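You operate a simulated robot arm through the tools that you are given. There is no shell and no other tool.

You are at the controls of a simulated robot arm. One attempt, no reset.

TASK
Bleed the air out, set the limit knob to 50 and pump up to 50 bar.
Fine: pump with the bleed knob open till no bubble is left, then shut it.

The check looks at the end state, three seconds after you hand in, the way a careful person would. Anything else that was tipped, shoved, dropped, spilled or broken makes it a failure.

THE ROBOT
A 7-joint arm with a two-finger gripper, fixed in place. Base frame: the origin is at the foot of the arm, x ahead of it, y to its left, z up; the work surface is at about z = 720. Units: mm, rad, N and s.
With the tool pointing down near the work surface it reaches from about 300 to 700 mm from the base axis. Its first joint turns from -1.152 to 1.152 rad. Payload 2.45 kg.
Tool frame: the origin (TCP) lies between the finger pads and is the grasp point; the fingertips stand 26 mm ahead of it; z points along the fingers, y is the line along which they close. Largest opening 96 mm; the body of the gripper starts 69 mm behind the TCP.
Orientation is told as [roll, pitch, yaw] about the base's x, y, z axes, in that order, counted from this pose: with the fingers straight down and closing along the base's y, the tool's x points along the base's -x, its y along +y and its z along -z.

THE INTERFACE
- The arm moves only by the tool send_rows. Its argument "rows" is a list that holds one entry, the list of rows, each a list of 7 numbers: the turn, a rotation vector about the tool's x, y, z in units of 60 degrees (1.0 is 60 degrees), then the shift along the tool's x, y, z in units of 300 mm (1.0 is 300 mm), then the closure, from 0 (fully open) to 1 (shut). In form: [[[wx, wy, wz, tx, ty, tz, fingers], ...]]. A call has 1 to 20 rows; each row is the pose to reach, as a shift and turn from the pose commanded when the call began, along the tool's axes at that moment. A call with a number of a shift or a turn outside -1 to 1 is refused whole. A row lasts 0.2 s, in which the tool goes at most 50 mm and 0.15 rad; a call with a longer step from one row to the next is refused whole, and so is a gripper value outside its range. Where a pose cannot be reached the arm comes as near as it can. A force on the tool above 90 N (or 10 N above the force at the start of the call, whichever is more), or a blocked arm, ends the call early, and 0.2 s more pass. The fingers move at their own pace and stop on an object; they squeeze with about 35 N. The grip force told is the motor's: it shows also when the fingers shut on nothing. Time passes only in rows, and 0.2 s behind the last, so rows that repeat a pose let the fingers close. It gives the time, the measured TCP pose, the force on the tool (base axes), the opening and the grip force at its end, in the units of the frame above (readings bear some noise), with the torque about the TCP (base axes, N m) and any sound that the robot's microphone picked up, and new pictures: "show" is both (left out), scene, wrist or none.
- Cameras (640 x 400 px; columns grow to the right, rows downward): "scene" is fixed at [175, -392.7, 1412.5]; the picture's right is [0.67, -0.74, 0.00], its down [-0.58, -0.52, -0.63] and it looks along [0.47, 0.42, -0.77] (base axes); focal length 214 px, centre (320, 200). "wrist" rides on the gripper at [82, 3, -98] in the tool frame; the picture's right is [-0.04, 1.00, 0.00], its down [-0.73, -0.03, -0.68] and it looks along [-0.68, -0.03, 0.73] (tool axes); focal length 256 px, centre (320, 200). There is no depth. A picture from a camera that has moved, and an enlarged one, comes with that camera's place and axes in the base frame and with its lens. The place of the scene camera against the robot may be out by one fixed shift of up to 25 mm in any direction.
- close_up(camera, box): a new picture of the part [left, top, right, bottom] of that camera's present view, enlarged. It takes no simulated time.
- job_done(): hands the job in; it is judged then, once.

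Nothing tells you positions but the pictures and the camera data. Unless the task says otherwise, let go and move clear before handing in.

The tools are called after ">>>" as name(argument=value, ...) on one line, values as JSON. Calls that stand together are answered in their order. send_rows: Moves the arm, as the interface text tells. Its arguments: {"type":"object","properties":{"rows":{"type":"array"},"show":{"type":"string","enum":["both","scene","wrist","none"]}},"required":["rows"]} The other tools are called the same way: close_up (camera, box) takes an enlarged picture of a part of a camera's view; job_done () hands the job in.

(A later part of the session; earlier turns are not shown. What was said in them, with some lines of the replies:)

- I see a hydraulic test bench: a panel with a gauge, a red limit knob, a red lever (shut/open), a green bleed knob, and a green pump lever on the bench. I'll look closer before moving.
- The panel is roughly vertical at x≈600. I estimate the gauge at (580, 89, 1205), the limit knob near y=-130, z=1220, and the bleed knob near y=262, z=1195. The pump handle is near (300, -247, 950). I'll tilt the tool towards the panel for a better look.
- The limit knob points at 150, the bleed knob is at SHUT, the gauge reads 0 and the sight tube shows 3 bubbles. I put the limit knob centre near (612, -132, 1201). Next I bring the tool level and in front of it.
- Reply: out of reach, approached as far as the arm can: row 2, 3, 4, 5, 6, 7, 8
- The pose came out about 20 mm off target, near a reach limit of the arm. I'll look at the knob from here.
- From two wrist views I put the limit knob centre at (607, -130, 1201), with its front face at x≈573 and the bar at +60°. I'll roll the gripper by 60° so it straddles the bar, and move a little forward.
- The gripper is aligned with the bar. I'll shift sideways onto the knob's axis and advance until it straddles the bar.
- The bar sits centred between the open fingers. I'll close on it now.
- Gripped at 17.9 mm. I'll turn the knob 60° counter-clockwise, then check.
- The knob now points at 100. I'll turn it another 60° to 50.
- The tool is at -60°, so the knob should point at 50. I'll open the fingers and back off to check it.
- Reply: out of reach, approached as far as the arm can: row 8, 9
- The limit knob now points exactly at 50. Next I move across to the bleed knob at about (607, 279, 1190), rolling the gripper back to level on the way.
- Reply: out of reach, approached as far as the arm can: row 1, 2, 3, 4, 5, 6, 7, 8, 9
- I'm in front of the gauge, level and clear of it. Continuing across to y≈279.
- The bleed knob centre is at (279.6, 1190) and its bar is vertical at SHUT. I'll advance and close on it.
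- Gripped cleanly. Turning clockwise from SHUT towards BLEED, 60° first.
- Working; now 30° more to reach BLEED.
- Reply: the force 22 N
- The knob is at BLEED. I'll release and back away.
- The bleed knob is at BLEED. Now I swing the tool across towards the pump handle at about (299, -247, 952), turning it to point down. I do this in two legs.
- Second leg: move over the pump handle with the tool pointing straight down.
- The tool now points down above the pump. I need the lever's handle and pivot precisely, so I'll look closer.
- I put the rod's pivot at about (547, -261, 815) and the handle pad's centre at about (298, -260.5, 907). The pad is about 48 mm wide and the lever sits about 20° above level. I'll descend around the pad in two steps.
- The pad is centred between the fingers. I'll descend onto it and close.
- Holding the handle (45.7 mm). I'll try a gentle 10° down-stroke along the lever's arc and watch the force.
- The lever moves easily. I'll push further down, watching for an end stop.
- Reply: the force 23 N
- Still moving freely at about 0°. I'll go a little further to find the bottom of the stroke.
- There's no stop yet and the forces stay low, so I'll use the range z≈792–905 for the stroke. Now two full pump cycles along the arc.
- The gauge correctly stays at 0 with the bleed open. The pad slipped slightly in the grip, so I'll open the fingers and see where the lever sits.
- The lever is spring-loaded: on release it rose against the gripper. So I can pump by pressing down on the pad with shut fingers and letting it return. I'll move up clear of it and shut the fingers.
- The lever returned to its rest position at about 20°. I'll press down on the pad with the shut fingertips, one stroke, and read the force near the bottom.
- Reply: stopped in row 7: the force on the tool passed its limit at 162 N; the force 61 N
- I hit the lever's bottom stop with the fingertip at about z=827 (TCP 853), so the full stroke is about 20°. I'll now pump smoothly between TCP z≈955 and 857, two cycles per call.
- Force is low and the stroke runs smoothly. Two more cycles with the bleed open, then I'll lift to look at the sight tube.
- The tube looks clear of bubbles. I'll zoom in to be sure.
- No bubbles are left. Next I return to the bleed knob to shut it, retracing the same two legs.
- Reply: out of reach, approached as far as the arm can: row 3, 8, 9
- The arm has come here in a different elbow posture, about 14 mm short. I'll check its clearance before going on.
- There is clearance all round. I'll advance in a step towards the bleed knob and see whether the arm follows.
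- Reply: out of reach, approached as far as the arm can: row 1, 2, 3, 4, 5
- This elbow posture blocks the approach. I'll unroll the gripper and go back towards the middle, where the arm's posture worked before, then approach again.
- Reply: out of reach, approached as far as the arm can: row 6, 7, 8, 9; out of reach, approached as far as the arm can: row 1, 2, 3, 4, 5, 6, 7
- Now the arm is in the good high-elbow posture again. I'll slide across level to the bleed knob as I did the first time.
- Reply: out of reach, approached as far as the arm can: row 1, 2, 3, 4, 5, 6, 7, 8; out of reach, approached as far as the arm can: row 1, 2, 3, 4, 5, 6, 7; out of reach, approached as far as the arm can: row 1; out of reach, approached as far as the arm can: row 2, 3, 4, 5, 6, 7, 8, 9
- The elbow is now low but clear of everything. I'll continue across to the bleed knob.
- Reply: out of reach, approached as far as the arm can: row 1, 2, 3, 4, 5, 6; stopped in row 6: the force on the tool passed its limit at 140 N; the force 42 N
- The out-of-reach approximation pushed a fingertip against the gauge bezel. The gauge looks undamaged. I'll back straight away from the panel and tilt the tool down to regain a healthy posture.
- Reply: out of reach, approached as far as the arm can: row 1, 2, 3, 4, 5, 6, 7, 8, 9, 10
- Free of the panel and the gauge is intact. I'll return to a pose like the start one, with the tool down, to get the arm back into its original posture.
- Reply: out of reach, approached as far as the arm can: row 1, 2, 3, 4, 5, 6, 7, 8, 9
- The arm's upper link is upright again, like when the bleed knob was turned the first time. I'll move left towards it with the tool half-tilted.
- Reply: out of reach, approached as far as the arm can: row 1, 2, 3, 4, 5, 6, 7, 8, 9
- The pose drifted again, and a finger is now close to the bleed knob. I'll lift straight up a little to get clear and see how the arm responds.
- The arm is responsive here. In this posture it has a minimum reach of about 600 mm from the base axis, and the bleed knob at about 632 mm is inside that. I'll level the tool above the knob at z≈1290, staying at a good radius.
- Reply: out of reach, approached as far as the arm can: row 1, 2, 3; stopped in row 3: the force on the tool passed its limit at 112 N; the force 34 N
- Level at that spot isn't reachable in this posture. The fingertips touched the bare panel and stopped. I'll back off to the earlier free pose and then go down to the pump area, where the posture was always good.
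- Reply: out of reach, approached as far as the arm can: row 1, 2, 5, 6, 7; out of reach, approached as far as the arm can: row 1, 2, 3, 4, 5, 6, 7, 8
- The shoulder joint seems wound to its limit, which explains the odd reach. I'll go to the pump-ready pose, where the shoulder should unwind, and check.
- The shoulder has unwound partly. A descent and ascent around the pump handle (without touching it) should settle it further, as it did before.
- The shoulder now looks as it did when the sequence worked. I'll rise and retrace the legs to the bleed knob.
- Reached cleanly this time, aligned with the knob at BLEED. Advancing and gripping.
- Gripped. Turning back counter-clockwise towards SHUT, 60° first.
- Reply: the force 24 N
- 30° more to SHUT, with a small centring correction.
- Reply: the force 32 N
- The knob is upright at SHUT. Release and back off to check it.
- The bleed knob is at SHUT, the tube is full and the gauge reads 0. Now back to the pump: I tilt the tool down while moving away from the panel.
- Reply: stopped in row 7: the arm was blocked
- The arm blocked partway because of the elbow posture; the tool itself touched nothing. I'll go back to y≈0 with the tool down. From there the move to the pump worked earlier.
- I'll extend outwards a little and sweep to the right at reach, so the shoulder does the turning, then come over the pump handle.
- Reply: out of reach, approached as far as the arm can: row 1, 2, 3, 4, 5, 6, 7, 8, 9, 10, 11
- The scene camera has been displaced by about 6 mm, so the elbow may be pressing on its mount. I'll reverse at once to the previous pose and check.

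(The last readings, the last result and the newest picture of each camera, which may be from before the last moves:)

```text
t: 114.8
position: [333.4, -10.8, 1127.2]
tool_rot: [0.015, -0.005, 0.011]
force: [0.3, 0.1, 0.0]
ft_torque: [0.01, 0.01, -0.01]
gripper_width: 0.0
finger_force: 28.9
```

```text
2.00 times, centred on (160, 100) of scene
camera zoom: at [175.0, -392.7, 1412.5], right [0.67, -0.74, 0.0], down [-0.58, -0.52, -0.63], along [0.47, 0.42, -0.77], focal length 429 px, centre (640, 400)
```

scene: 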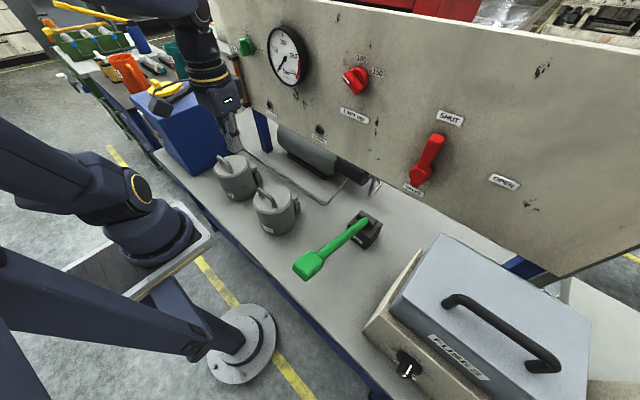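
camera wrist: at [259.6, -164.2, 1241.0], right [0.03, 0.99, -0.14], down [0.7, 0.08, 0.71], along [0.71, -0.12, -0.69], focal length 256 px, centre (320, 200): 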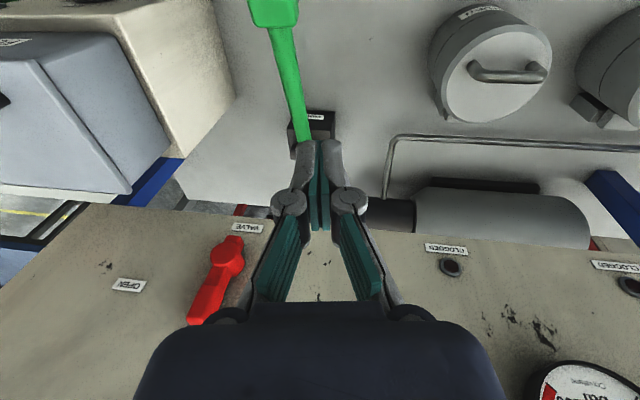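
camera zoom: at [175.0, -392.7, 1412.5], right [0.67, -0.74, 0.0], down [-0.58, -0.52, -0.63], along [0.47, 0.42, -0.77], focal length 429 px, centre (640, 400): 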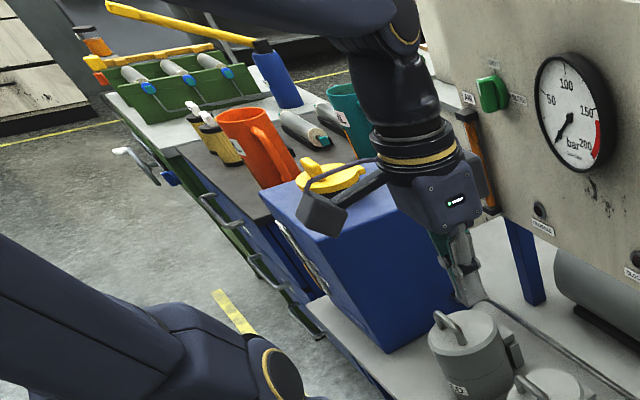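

The camera mount sprang back to its exact place, so no harm done. I'll go up and forward to the pose from which the earlier sweep to the pump worked, then repeat that sweep.

>>> send_rows(rows=[[[0, 0, 0, -0.05, 0.01, -0.1, 1], [0, 0, 0, -0.1, 0.02, -0.2, 1], [0, 0, 0, -0.15, 0.03, -0.3, 1], [0, 0, 0, -0.2, 0.05, -0.4, 1], [0, 0, 0, -0.3, 0.08, -0.46, 1], [0, 0, 0, -0.4, 0.12, -0.47, 1], [0, 0, 0, -0.4, 0.15, -0.47, 1], [0, 0, 0, -0.4, 0.15, -0.47, 1]]], show="scene")

```text
t: 116.6
position: [365.9, -17.7, 1248.0]
tool_rot: [0.009, -0.006, 0.015]
force: [0.3, 0.2, 0.3]
ft_torque: [0.05, -0.01, 0.01]
gripper_width: 0.0
finger_force: 28.2
out of reach, approached as far as the arm can: row 3, 4, 5, 6, 7, 8
```

scene: 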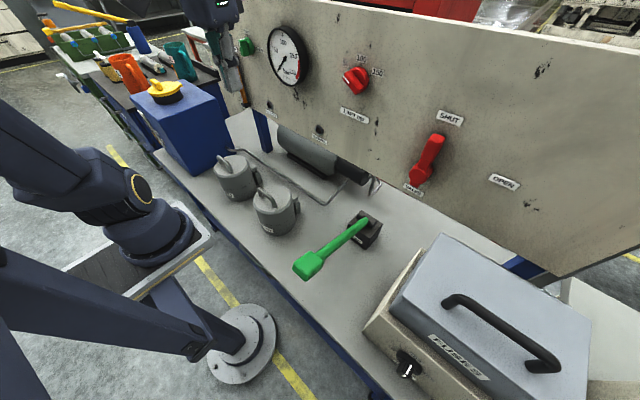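

I'll retrace to the pose in front of the gauge, then back to the bleed knob. From there I roll the wrist as in the first trip, since that route to the pump is known to work.

>>> send_rows(rows=[[[0, -0.1, 0, -0.03, 0.02, 0.03, 1], [0, -0.2, 0, -0.06, 0.04, 0.05, 1], [0, -0.3, 0, -0.09, 0.06, 0.07, 1], [0, -0.4, 0, -0.12, 0.08, 0.097, 1], [0, -0.5, 0, -0.16, 0.1, 0.097, 1], [0, -0.6, 0, -0.19, 0.113, 0.097, 1], [0, -0.6, 0, -0.19, 0.113, 0.097, 1]]], show="scene")

```text
t: 118.2
position: [426.0, 19.1, 1219.5]
tool_rot: [0.017, -0.634, 0.005]
force: [0.1, -0.1, 0.5]
ft_torque: [-0.01, -0.07, 0.01]
gripper_width: 0.0
finger_force: 28.8
```

scene: 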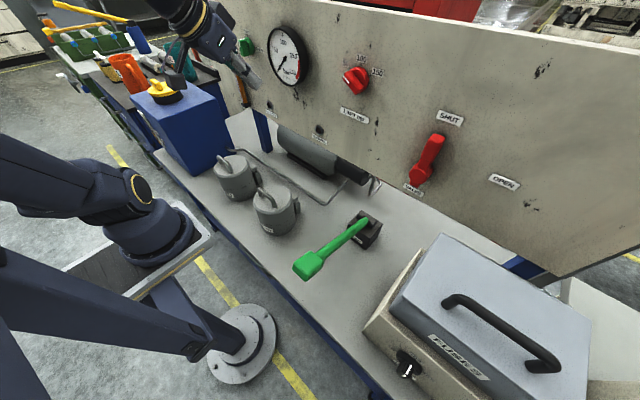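

>>> send_rows(rows=[[[0.002, -0.1, 0, -0.023, 0.11, 0.03, 1], [0.004, -0.2, 0, -0.046, 0.22, 0.06, 1], [0.008, -0.32, 0, -0.07, 0.33, 0.09, 1], [0.01, -0.44, 0, -0.095, 0.45, 0.13, 0.5], [0.013, -0.56, 0, -0.12, 0.57, 0.165, 0.2], [0.016, -0.68, 0, -0.15, 0.68, 0.2, 0], [0.016, -0.8, 0, -0.18, 0.78, 0.24, 0], [0.016, -0.9, 0, -0.204, 0.879, 0.278, 0], [0.016, -0.9, 0, -0.204, 0.879, 0.278, 0]]])

```text
t: 120.2
position: [519.7, 283.1, 1192.6]
tool_rot: [2.088, -1.561, -2.088]
force: [-0.6, 0.2, -0.8]
ft_torque: [0.01, 0.0, 0.0]
gripper_width: 96.1
finger_force: 0.0
camera wrist: at [420.5, 288.0, 1110.7], right [0.0, 1.0, 0.05], down [-0.68, -0.04, 0.73], along [0.73, -0.03, 0.68], focal length 256 px, centre (320, 200)
```

scene: 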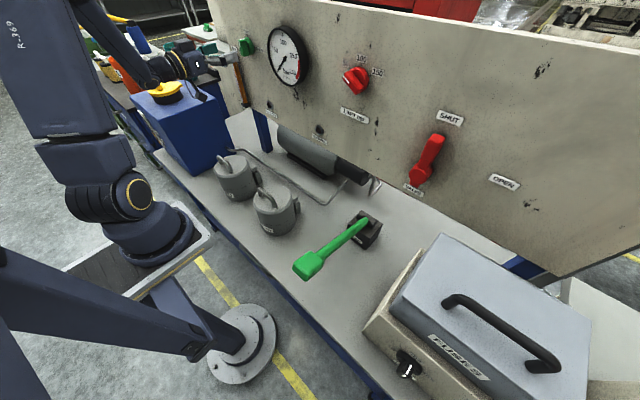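
wrist: 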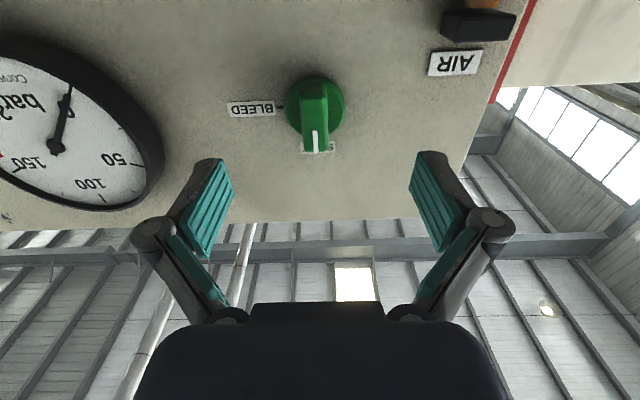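

Back at the bleed knob, no problems. Now I roll the wrist +90° here, clear of the knob.

>>> send_rows(rows=[[[0, 0, 0.13, 0, -0.002, 0.01, 0], [0, 0, 0.26, 0.003, -0.005, 0.01, 0], [0, 0, 0.39, 0.005, -0.01, 0.01, 0], [0, 0, 0.52, 0.007, -0.01, 0.01, 0], [0, 0, 0.65, 0.007, -0.01, 0.01, 0], [0, 0, 0.78, 0.007, -0.01, 0.01, 0], [0, 0, 0.91, 0.007, -0.01, 0.01, 0], [0, 0, 1.0, 0.007, -0.01, 0.01, 0]]], show="none")

>>> send_rows(rows=[[[0, 0, 0.13, 0, 0, 0, 0], [0, 0, 0.26, 0, 0, 0, 0], [0, 0, 0.39, 0, 0, 0, 0], [0, 0, 0.5, 0, 0, 0, 0], [0, 0, 0.5, 0, 0, 0, 0]]])

```text
t: 122.0
position: [521.9, 281.3, 1191.2]
tool_rot: [1.573, -0.511, -1.573]
force: [1.2, 0.2, 0.6]
ft_torque: [-0.01, 0.01, -0.02]
gripper_width: 95.8
finger_force: 0.1
```

```text
t: 123.2
position: [522.1, 281.3, 1191.2]
tool_rot: [1.576, 0.007, -1.57]
force: [0.7, 0.1, -0.6]
ft_torque: [0.0, -0.01, 0.01]
gripper_width: 96.0
finger_force: 0.0
camera wrist: at [423.9, 363.2, 1195.0], right [0.0, -0.05, 1.0], down [-0.68, -0.73, -0.04], along [0.73, -0.68, -0.03], focal length 256 px, centre (320, 200)
```

scene: 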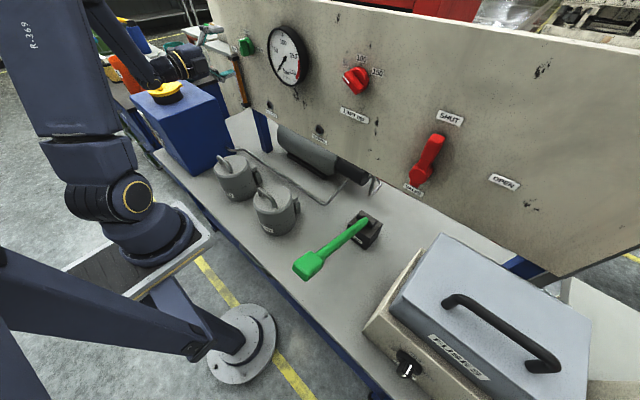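
wrist: 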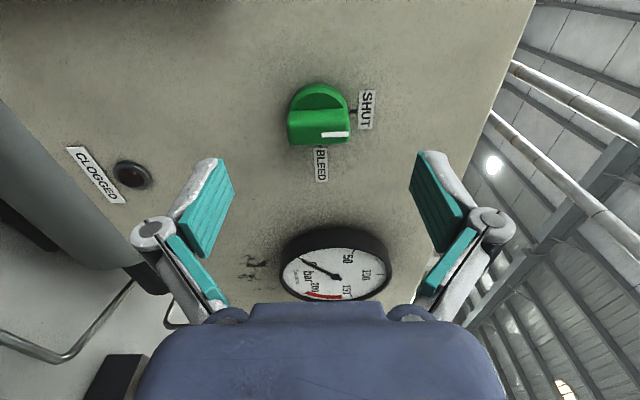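

Bleed confirmed at SHUT from this angle too. Now the known first leg towards the pump.

>>> send_rows(rows=[[[0.072, 0.072, -0.072, -0.11, 0.0125, -0.042, 0], [0.144, 0.144, -0.144, -0.22, 0.025, -0.083, 0], [0.216, 0.216, -0.216, -0.33, 0.0375, -0.125, 0], [0.288, 0.288, -0.288, -0.44, 0.05, -0.167, 0], [0.36, 0.36, -0.36, -0.55, 0.0625, -0.208, 0], [0.432, 0.432, -0.432, -0.66, 0.075, -0.25, 0], [0.504, 0.504, -0.504, -0.77, 0.0875, -0.29, 0], [0.577, 0.577, -0.577, -0.877, 0.1, -0.333, 0], [0.577, 0.577, -0.577, -0.877, 0.1, -0.333, 0]]], show="scene")

```text
t: 125.2
position: [426.2, 17.5, 1217.9]
tool_rot: [0.794, -0.338, -0.785]
force: [-0.3, 0.2, 0.3]
ft_torque: [0.02, 0.02, 0.0]
gripper_width: 96.1
finger_force: 0.0
```

scene: 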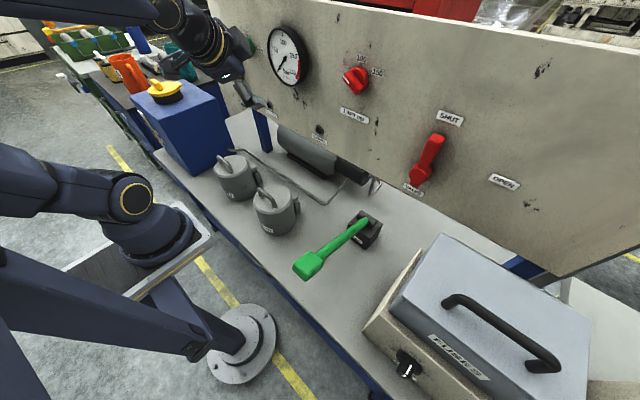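

>>> send_rows(rows=[[[0.072, 0.072, -0.072, -0.03, -0.118, -0.034, 0], [0.144, 0.144, -0.144, -0.06, -0.236, -0.068, 0], [0.216, 0.216, -0.216, -0.09, -0.354, -0.102, 0], [0.288, 0.288, -0.288, -0.12, -0.472, -0.137, 0.3], [0.36, 0.36, -0.36, -0.15, -0.59, -0.171, 0.6], [0.432, 0.432, -0.432, -0.18, -0.707, -0.205, 1], [0.504, 0.504, -0.504, -0.21, -0.825, -0.239, 1], [0.577, 0.577, -0.577, -0.24, -0.943, -0.273, 1], [0.577, 0.577, -0.577, -0.24, -0.943, -0.273, 1]]])

>>> close_up(camera="scene", box=[0, 0, 320, 200])

```text
t: 127.2
position: [322.5, -245.9, 1104.6]
tool_rot: [0.006, -0.004, 0.002]
force: [-0.6, 0.1, 1.4]
ft_torque: [-0.01, -0.01, -0.03]
gripper_width: 0.0
finger_force: 24.0
camera wrist: at [241.1, -242.4, 1203.3], right [0.04, 1.0, 0.01], down [0.73, -0.03, 0.68], along [0.68, -0.02, -0.73], focal length 256 px, centre (320, 200)
```

scene: 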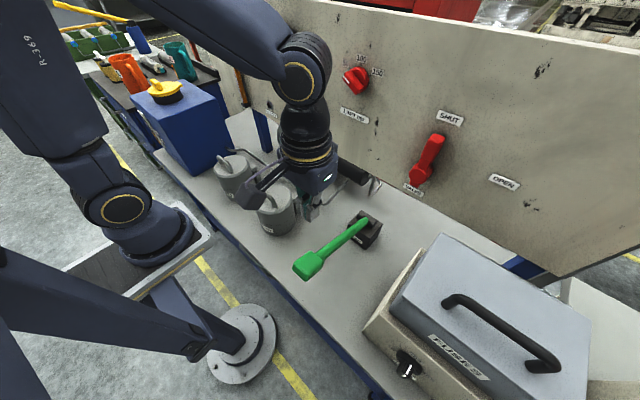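
wrist: 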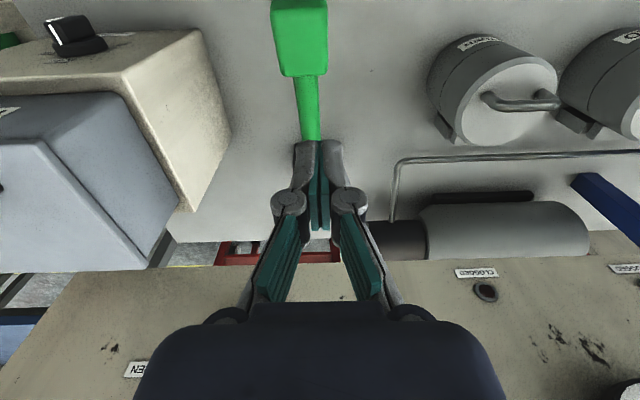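

```text
2.00 times, centred on (160, 100) of scene
camera zoom: at [175.0, -392.7, 1412.5], right [0.67, -0.74, 0.0], down [-0.58, -0.52, -0.63], along [0.47, 0.42, -0.77], focal length 429 px, centre (640, 400)
```

zoom: 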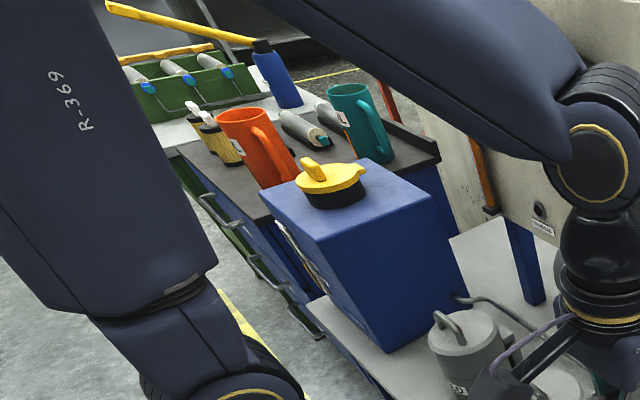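

Over the pump in the good posture with the fingers shut. Moving above the pad.

>>> send_rows(rows=[[[0, 0, 0, 0.03, -0.02, 0.1, 1], [0, 0, 0, 0.06, -0.04, 0.2, 1], [0, 0, 0, 0.078, -0.048, 0.3, 1], [0, 0, 0, 0.078, -0.048, 0.38, 1], [0, 0, 0, 0.078, -0.048, 0.38, 1]]])

>>> close_up(camera="scene", box=[210, 20, 310, 120])

```text
t: 128.4
position: [298.1, -259.4, 991.1]
tool_rot: [0.007, -0.004, -0.002]
force: [1.4, 0.3, 0.7]
ft_torque: [-0.02, -0.01, 0.01]
gripper_width: 0.0
finger_force: 28.5
camera wrist: at [216.7, -255.5, 1089.6], right [0.04, 1.0, 0.01], down [0.73, -0.03, 0.68], along [0.68, -0.02, -0.73], focal length 256 px, centre (320, 200)
```

scene: 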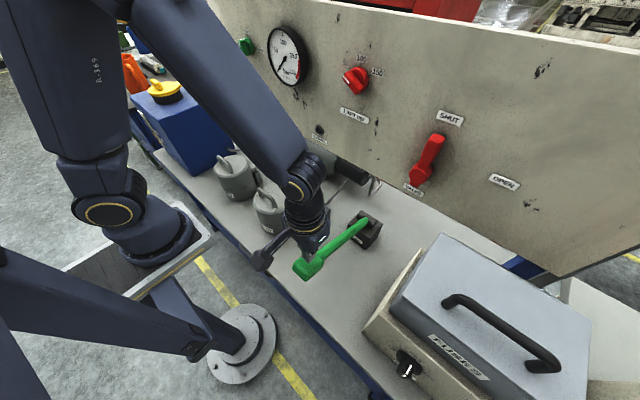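
wrist: 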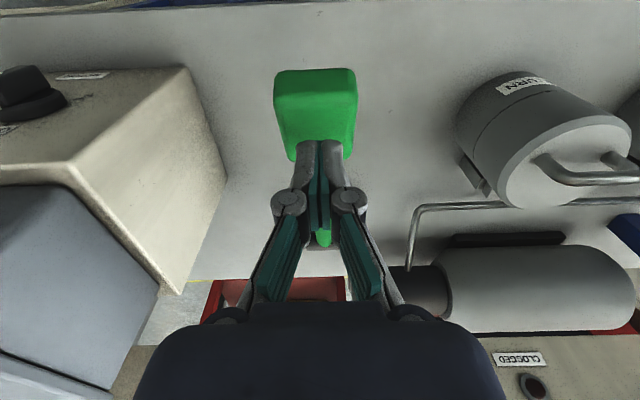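

```text
4.00 times, centred on (260, 70) of scene
camera zoom: at [175.0, -392.7, 1412.5], right [0.67, -0.74, 0.0], down [-0.58, -0.52, -0.63], along [0.47, 0.42, -0.77], focal length 858 px, centre (560, 720)
```

zoom: 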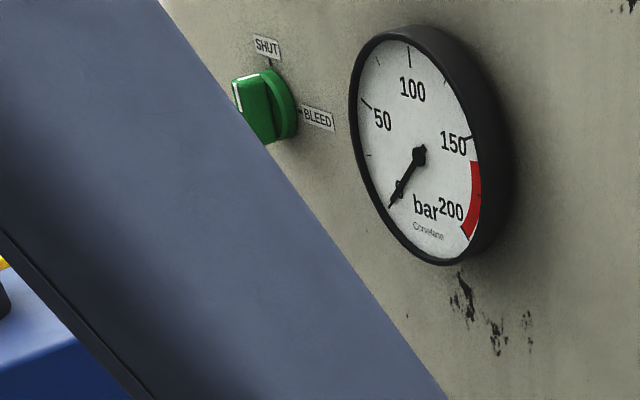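

Gauge visible at 0. First pressure stroke, stopping just above the bottom stop.

>>> send_rows(rows=[[[0, 0, 0, 0, 0, 0.07, 1], [0, 0, 0, 0, 0, 0.13, 1], [0, 0, 0, 0.007, 0, 0.203, 1], [0, 0, 0, 0.027, 0, 0.287, 1], [0, 0, 0, 0.043, 0, 0.37, 1], [0, 0, 0, 0.05, 0, 0.42, 1], [0, 0, 0, 0.05, 0, 0.443, 1], [0, 0, 0, 0.05, 0, 0.443, 1]]], show="none")

>>> close_up(camera="scene", box=[240, 20, 320, 100])

```text
t: 130.2
position: [285.2, -258.1, 859.7]
tool_rot: [0.008, -0.004, -0.001]
force: [2.1, 1.5, 5.7]
ft_torque: [0.02, -0.12, 0.01]
gripper_width: 5.9
finger_force: 28.6
```

```text
5.00 times, centred on (280, 60) of scene
camera zoom: at [175.0, -392.7, 1412.5], right [0.67, -0.74, 0.0], down [-0.58, -0.52, -0.63], along [0.47, 0.42, -0.77], focal length 1072 px, centre (520, 900)
```

zoom: 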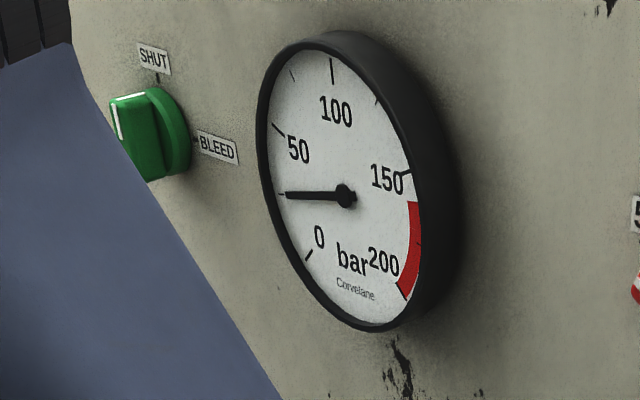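

One stroke gives about 25 bar. A second full stroke should bring it to about 50, with the limit set at 50.

>>> send_rows(rows=[[[0, 0, 0, -0.007, 0, -0.073, 1], [0, 0, 0, -0.023, 0, -0.156, 1], [0, 0, 0, -0.043, 0, -0.24, 1], [0, 0, 0, -0.05, 0, -0.33, 1], [0, 0, 0, -0.05, 0, -0.33, 1], [0, 0, 0, -0.05, 0, -0.33, 1], [0, 0, 0, -0.043, 0, -0.24, 1], [0, 0, 0, -0.023, 0, -0.156, 1], [0, 0, 0, -0.007, 0, -0.073, 1], [0, 0, 0, 0, 0, -0.02, 1], [0, 0, 0, 0, 0, 0, 1], [0, 0, 0, 0, 0, 0, 1]]], show="none")

>>> close_up(camera="scene", box=[240, 20, 320, 100])

```text
t: 132.8
position: [284.6, -257.7, 858.0]
tool_rot: [0.007, -0.005, -0.001]
force: [3.2, -1.0, 5.2]
ft_torque: [-0.04, -0.16, 0.02]
gripper_width: 6.0
finger_force: 28.7
```

```text
5.00 times, centred on (280, 60) of scene
camera zoom: at [175.0, -392.7, 1412.5], right [0.67, -0.74, 0.0], down [-0.58, -0.52, -0.63], along [0.47, 0.42, -0.77], focal length 1072 px, centre (520, 900)
```

zoom: 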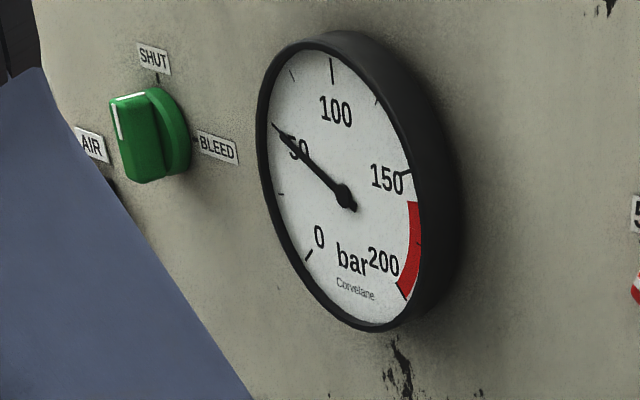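

The needle sits on the 50 mark. I'll release the lever by rising clear, then check that the pressure holds.

>>> send_rows(rows=[[[0, 0, 0, -0.007, 0, -0.073, 1], [0, 0, 0, -0.023, 0, -0.156, 1], [0, 0, 0, -0.043, 0, -0.24, 1], [0, 0, 0, -0.05, 0, -0.35, 1], [0, 0, 0, -0.05, 0, -0.45, 1], [0, 0, 0, -0.05, 0, -0.45, 1], [0, 0, 0, -0.05, 0, -0.45, 1]]], show="scene")

>>> close_up(camera="scene", box=[260, 20, 310, 90])

>>> close_up(camera="scene", box=[265, 30, 295, 60])

```text
t: 134.4
position: [300.4, -260.1, 994.3]
tool_rot: [0.01, -0.005, -0.001]
force: [-0.3, -0.9, 0.3]
ft_torque: [-0.02, -0.02, -0.01]
gripper_width: 0.0
finger_force: 28.4
```

scene: 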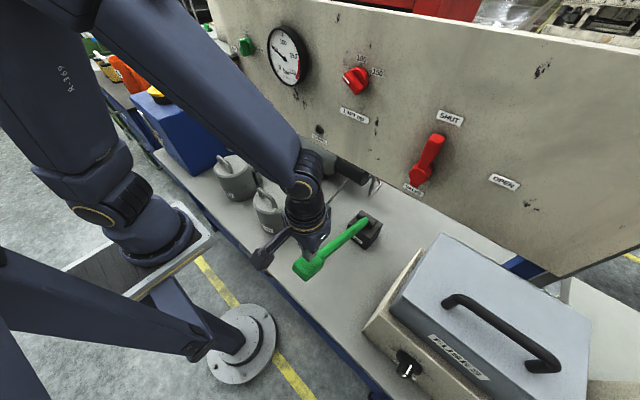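

```text
5.71 times, centred on (285, 55) of scene
camera zoom: at [175.0, -392.7, 1412.5], right [0.67, -0.74, 0.0], down [-0.58, -0.52, -0.63], along [0.47, 0.42, -0.77], focal length 1226 px, centre (520, 1029)
```

zoom: 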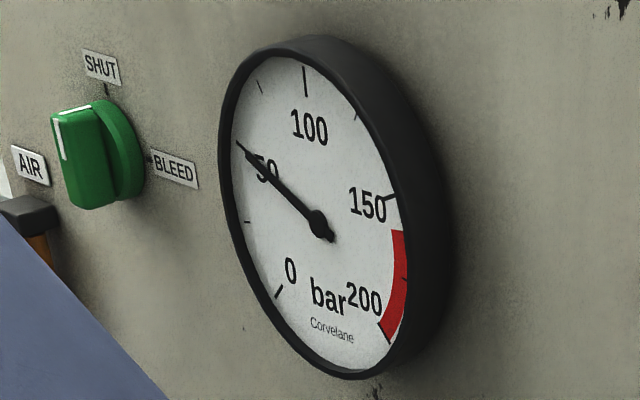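

```text
13.33 times, centred on (280, 45) of scene
camera zoom: at [175.0, -392.7, 1412.5], right [0.67, -0.74, 0.0], down [-0.58, -0.52, -0.63], along [0.47, 0.42, -0.77], focal length 2860 px, centre (853, 2267)
```

zoom: 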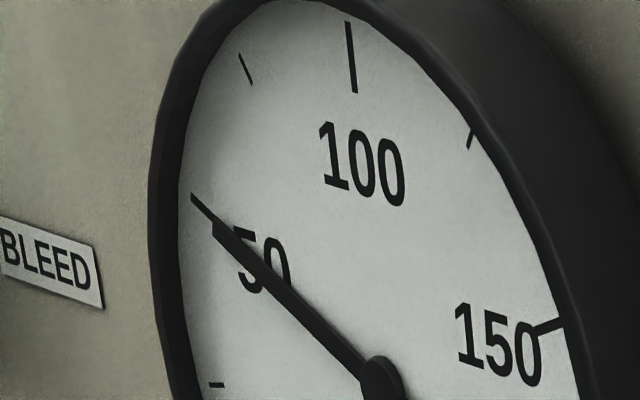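

The needle lies exactly on the 50 tick. I'll move a bit further clear of the lever, wait a few seconds and check that it holds.

>>> send_rows(rows=[[[0, 0, 0, -0.01, 0, -0.05, 1], [0, 0, 0, -0.02, 0, -0.1, 1], [0, 0, 0, -0.02, 0, -0.13, 1], [0, 0, 0, -0.02, 0, -0.13, 1], [0, 0, 0, -0.02, 0, -0.13, 1], [0, 0, 0, -0.02, 0, -0.13, 1], [0, 0, 0, -0.02, 0, -0.13, 1], [0, 0, 0, -0.02, 0, -0.13, 1], [0, 0, 0, -0.02, 0, -0.13, 1], [0, 0, 0, -0.02, 0, -0.13, 1], [0, 0, 0, -0.02, 0, -0.13, 1], [0, 0, 0, -0.02, 0, -0.13, 1], [0, 0, 0, -0.02, 0, -0.13, 1], [0, 0, 0, -0.02, 0, -0.13, 1], [0, 0, 0, -0.02, 0, -0.13, 1], [0, 0, 0, -0.02, 0, -0.13, 1]]])

>>> close_up(camera="scene", box=[265, 30, 295, 60])

>>> close_up(camera="scene", box=[210, 20, 310, 120])

>>> close_up(camera="scene", box=[330, 40, 410, 100])

```text
t: 137.8
position: [305.5, -259.6, 1033.2]
tool_rot: [0.008, -0.005, 0.0]
force: [0.2, -0.5, 0.2]
ft_torque: [-0.01, -0.02, 0.0]
gripper_width: 0.0
finger_force: 28.6
camera wrist: at [223.3, -256.4, 1130.7], right [0.04, 1.0, 0.01], down [0.73, -0.04, 0.68], along [0.68, -0.02, -0.73], focal length 256 px, centre (320, 200)
```

scene: 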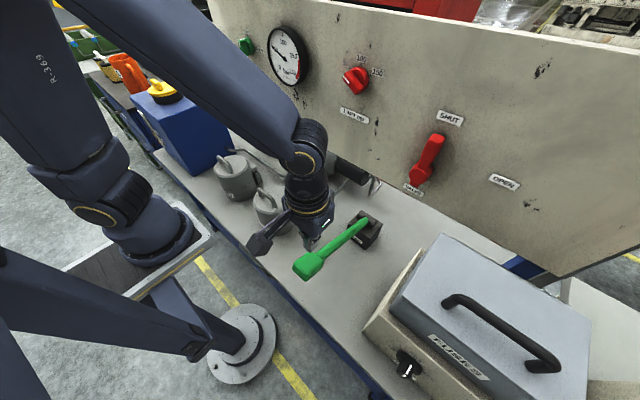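
wrist: 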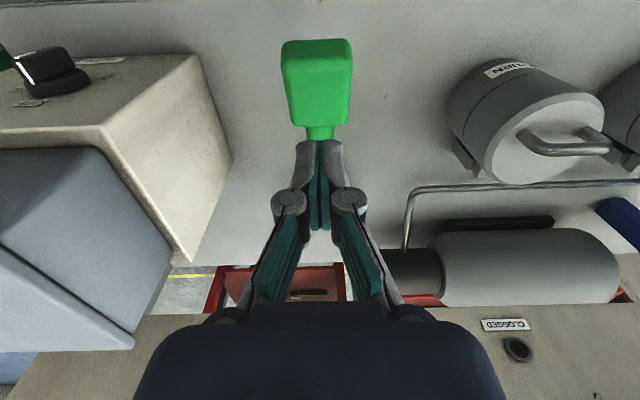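

```text
13.33 times, centred on (280, 45) of scene
camera zoom: at [175.0, -392.7, 1412.5], right [0.67, -0.74, 0.0], down [-0.58, -0.52, -0.63], along [0.47, 0.42, -0.77], focal length 2860 px, centre (853, 2267)
```

zoom: 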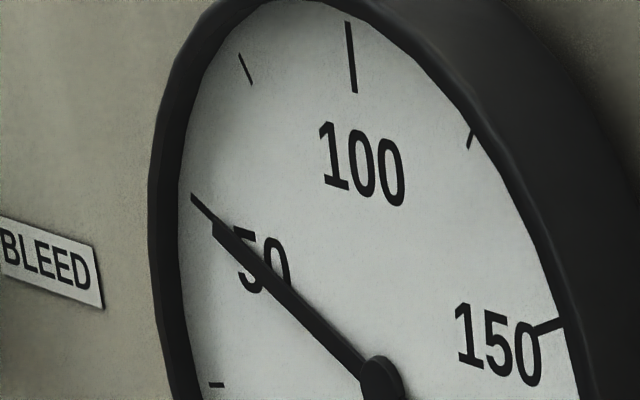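

```text
4.00 times, centred on (260, 70) of scene
camera zoom: at [175.0, -392.7, 1412.5], right [0.67, -0.74, 0.0], down [-0.58, -0.52, -0.63], along [0.47, 0.42, -0.77], focal length 858 px, centre (560, 720)
```

zoom: 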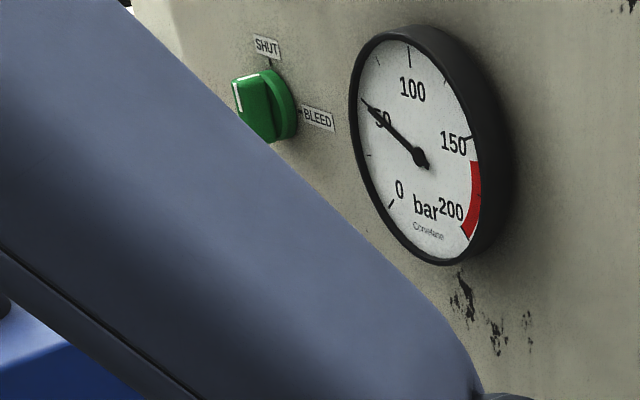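

```text
6.67 times, centred on (370, 70) of scene
camera zoom: at [175.0, -392.7, 1412.5], right [0.67, -0.74, 0.0], down [-0.58, -0.52, -0.63], along [0.47, 0.42, -0.77], focal length 1430 px, centre (-13, 1067)
```

zoom: 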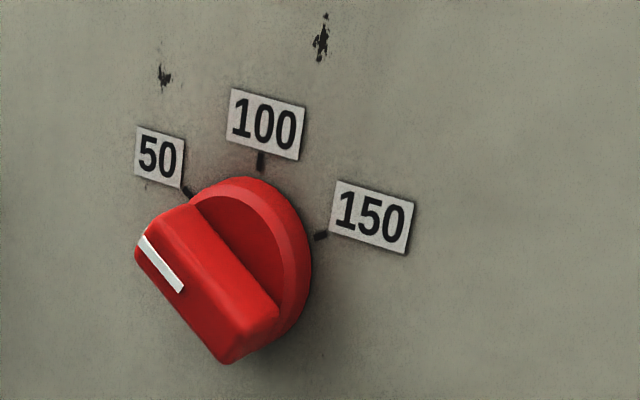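

The gauge holds at 50, the limit points at 50 and the bleed is shut. I'll rise a bit further for a last look at the tube before handing in.

>>> send_rows(rows=[[[0, 0, 0, -0.02, 0.02, -0.1, 1], [0, 0, 0, -0.04, 0.04, -0.2, 1], [0, 0, 0, -0.05, 0.048, -0.27, 1], [0, 0, 0, -0.05, 0.048, -0.27, 1]]])

>>> close_up(camera="scene", box=[210, 20, 310, 120])

```text
t: 138.8
position: [319.8, -245.5, 1115.9]
tool_rot: [0.006, -0.003, -0.003]
force: [0.4, 0.4, 0.2]
ft_torque: [0.03, 0.03, -0.04]
gripper_width: 0.1
finger_force: 28.3
camera wrist: at [237.7, -242.5, 1213.9], right [0.04, 1.0, 0.01], down [0.73, -0.04, 0.68], along [0.68, -0.02, -0.73], focal length 256 px, centre (320, 200)
```

scene: 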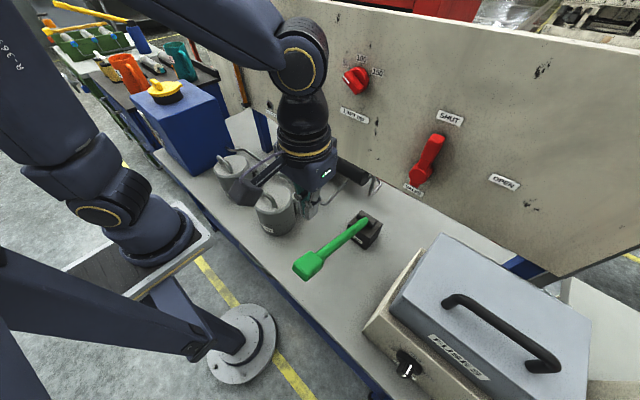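
wrist: 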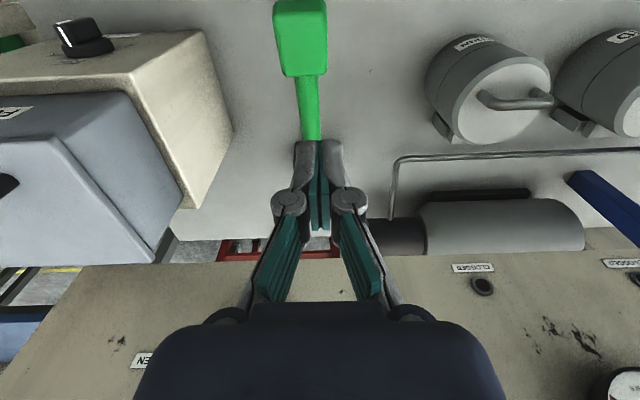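

```text
4.00 times, centred on (260, 70) of scene
camera zoom: at [175.0, -392.7, 1412.5], right [0.67, -0.74, 0.0], down [-0.58, -0.52, -0.63], along [0.47, 0.42, -0.77], focal length 858 px, centre (560, 720)
```

zoom: 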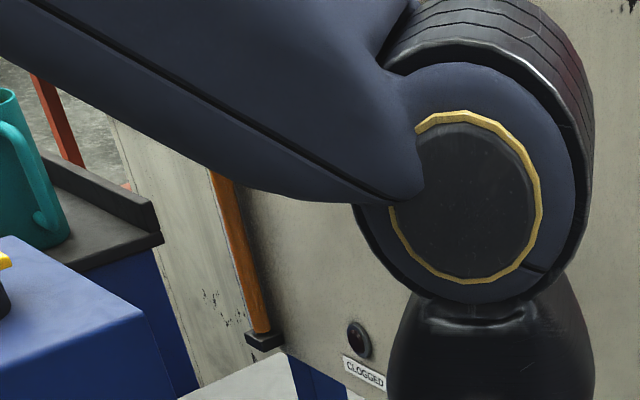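

The sight tube shows no bubbles, the bleed knob is shut, the limit knob is at 50 and the gauge held at 50 bar. The lever is released, the arm is clear and nothing else has moved, so I'm handing in.

>>> job_done()

```text
The job is handed in.
```

The hydraulic rig is bled, the limit knob is set to 50, and the gauge reads 50 bar. The pressure held for about five seconds after I let go of the pump lever. I have handed the job in but have not seen the verdict.

- **Bleeding:** I pumped with the bleed knob open until the sight tube showed no bubbles, then turned the knob back to SHUT. The visible part of the tube was still clear at the end.
- **Pressure:** two full strokes after shutting the bleed took the gauge to 25 and then 50 bar. The red valve lever stayed at SHUT throughout.
- **Contacts:** the arm got into an awkward posture on the way back to shut the bleed knob. A fingertip pressed the gauge rim (140 N at the stop), and the fingertips later touched the bare panel (112 N). On the trip back to the pump, the scene camera shifted about 6 mm, possibly because the elbow was pressing on its mount. It went back to its exact place when I backed off.
- **Lever stop:** the first press on the pump lever, while bleeding, hit its bottom stop at 162 N. It worked normally afterwards.

I saw no damage or displaced items in the pictures, and the arm finished clear of everything.
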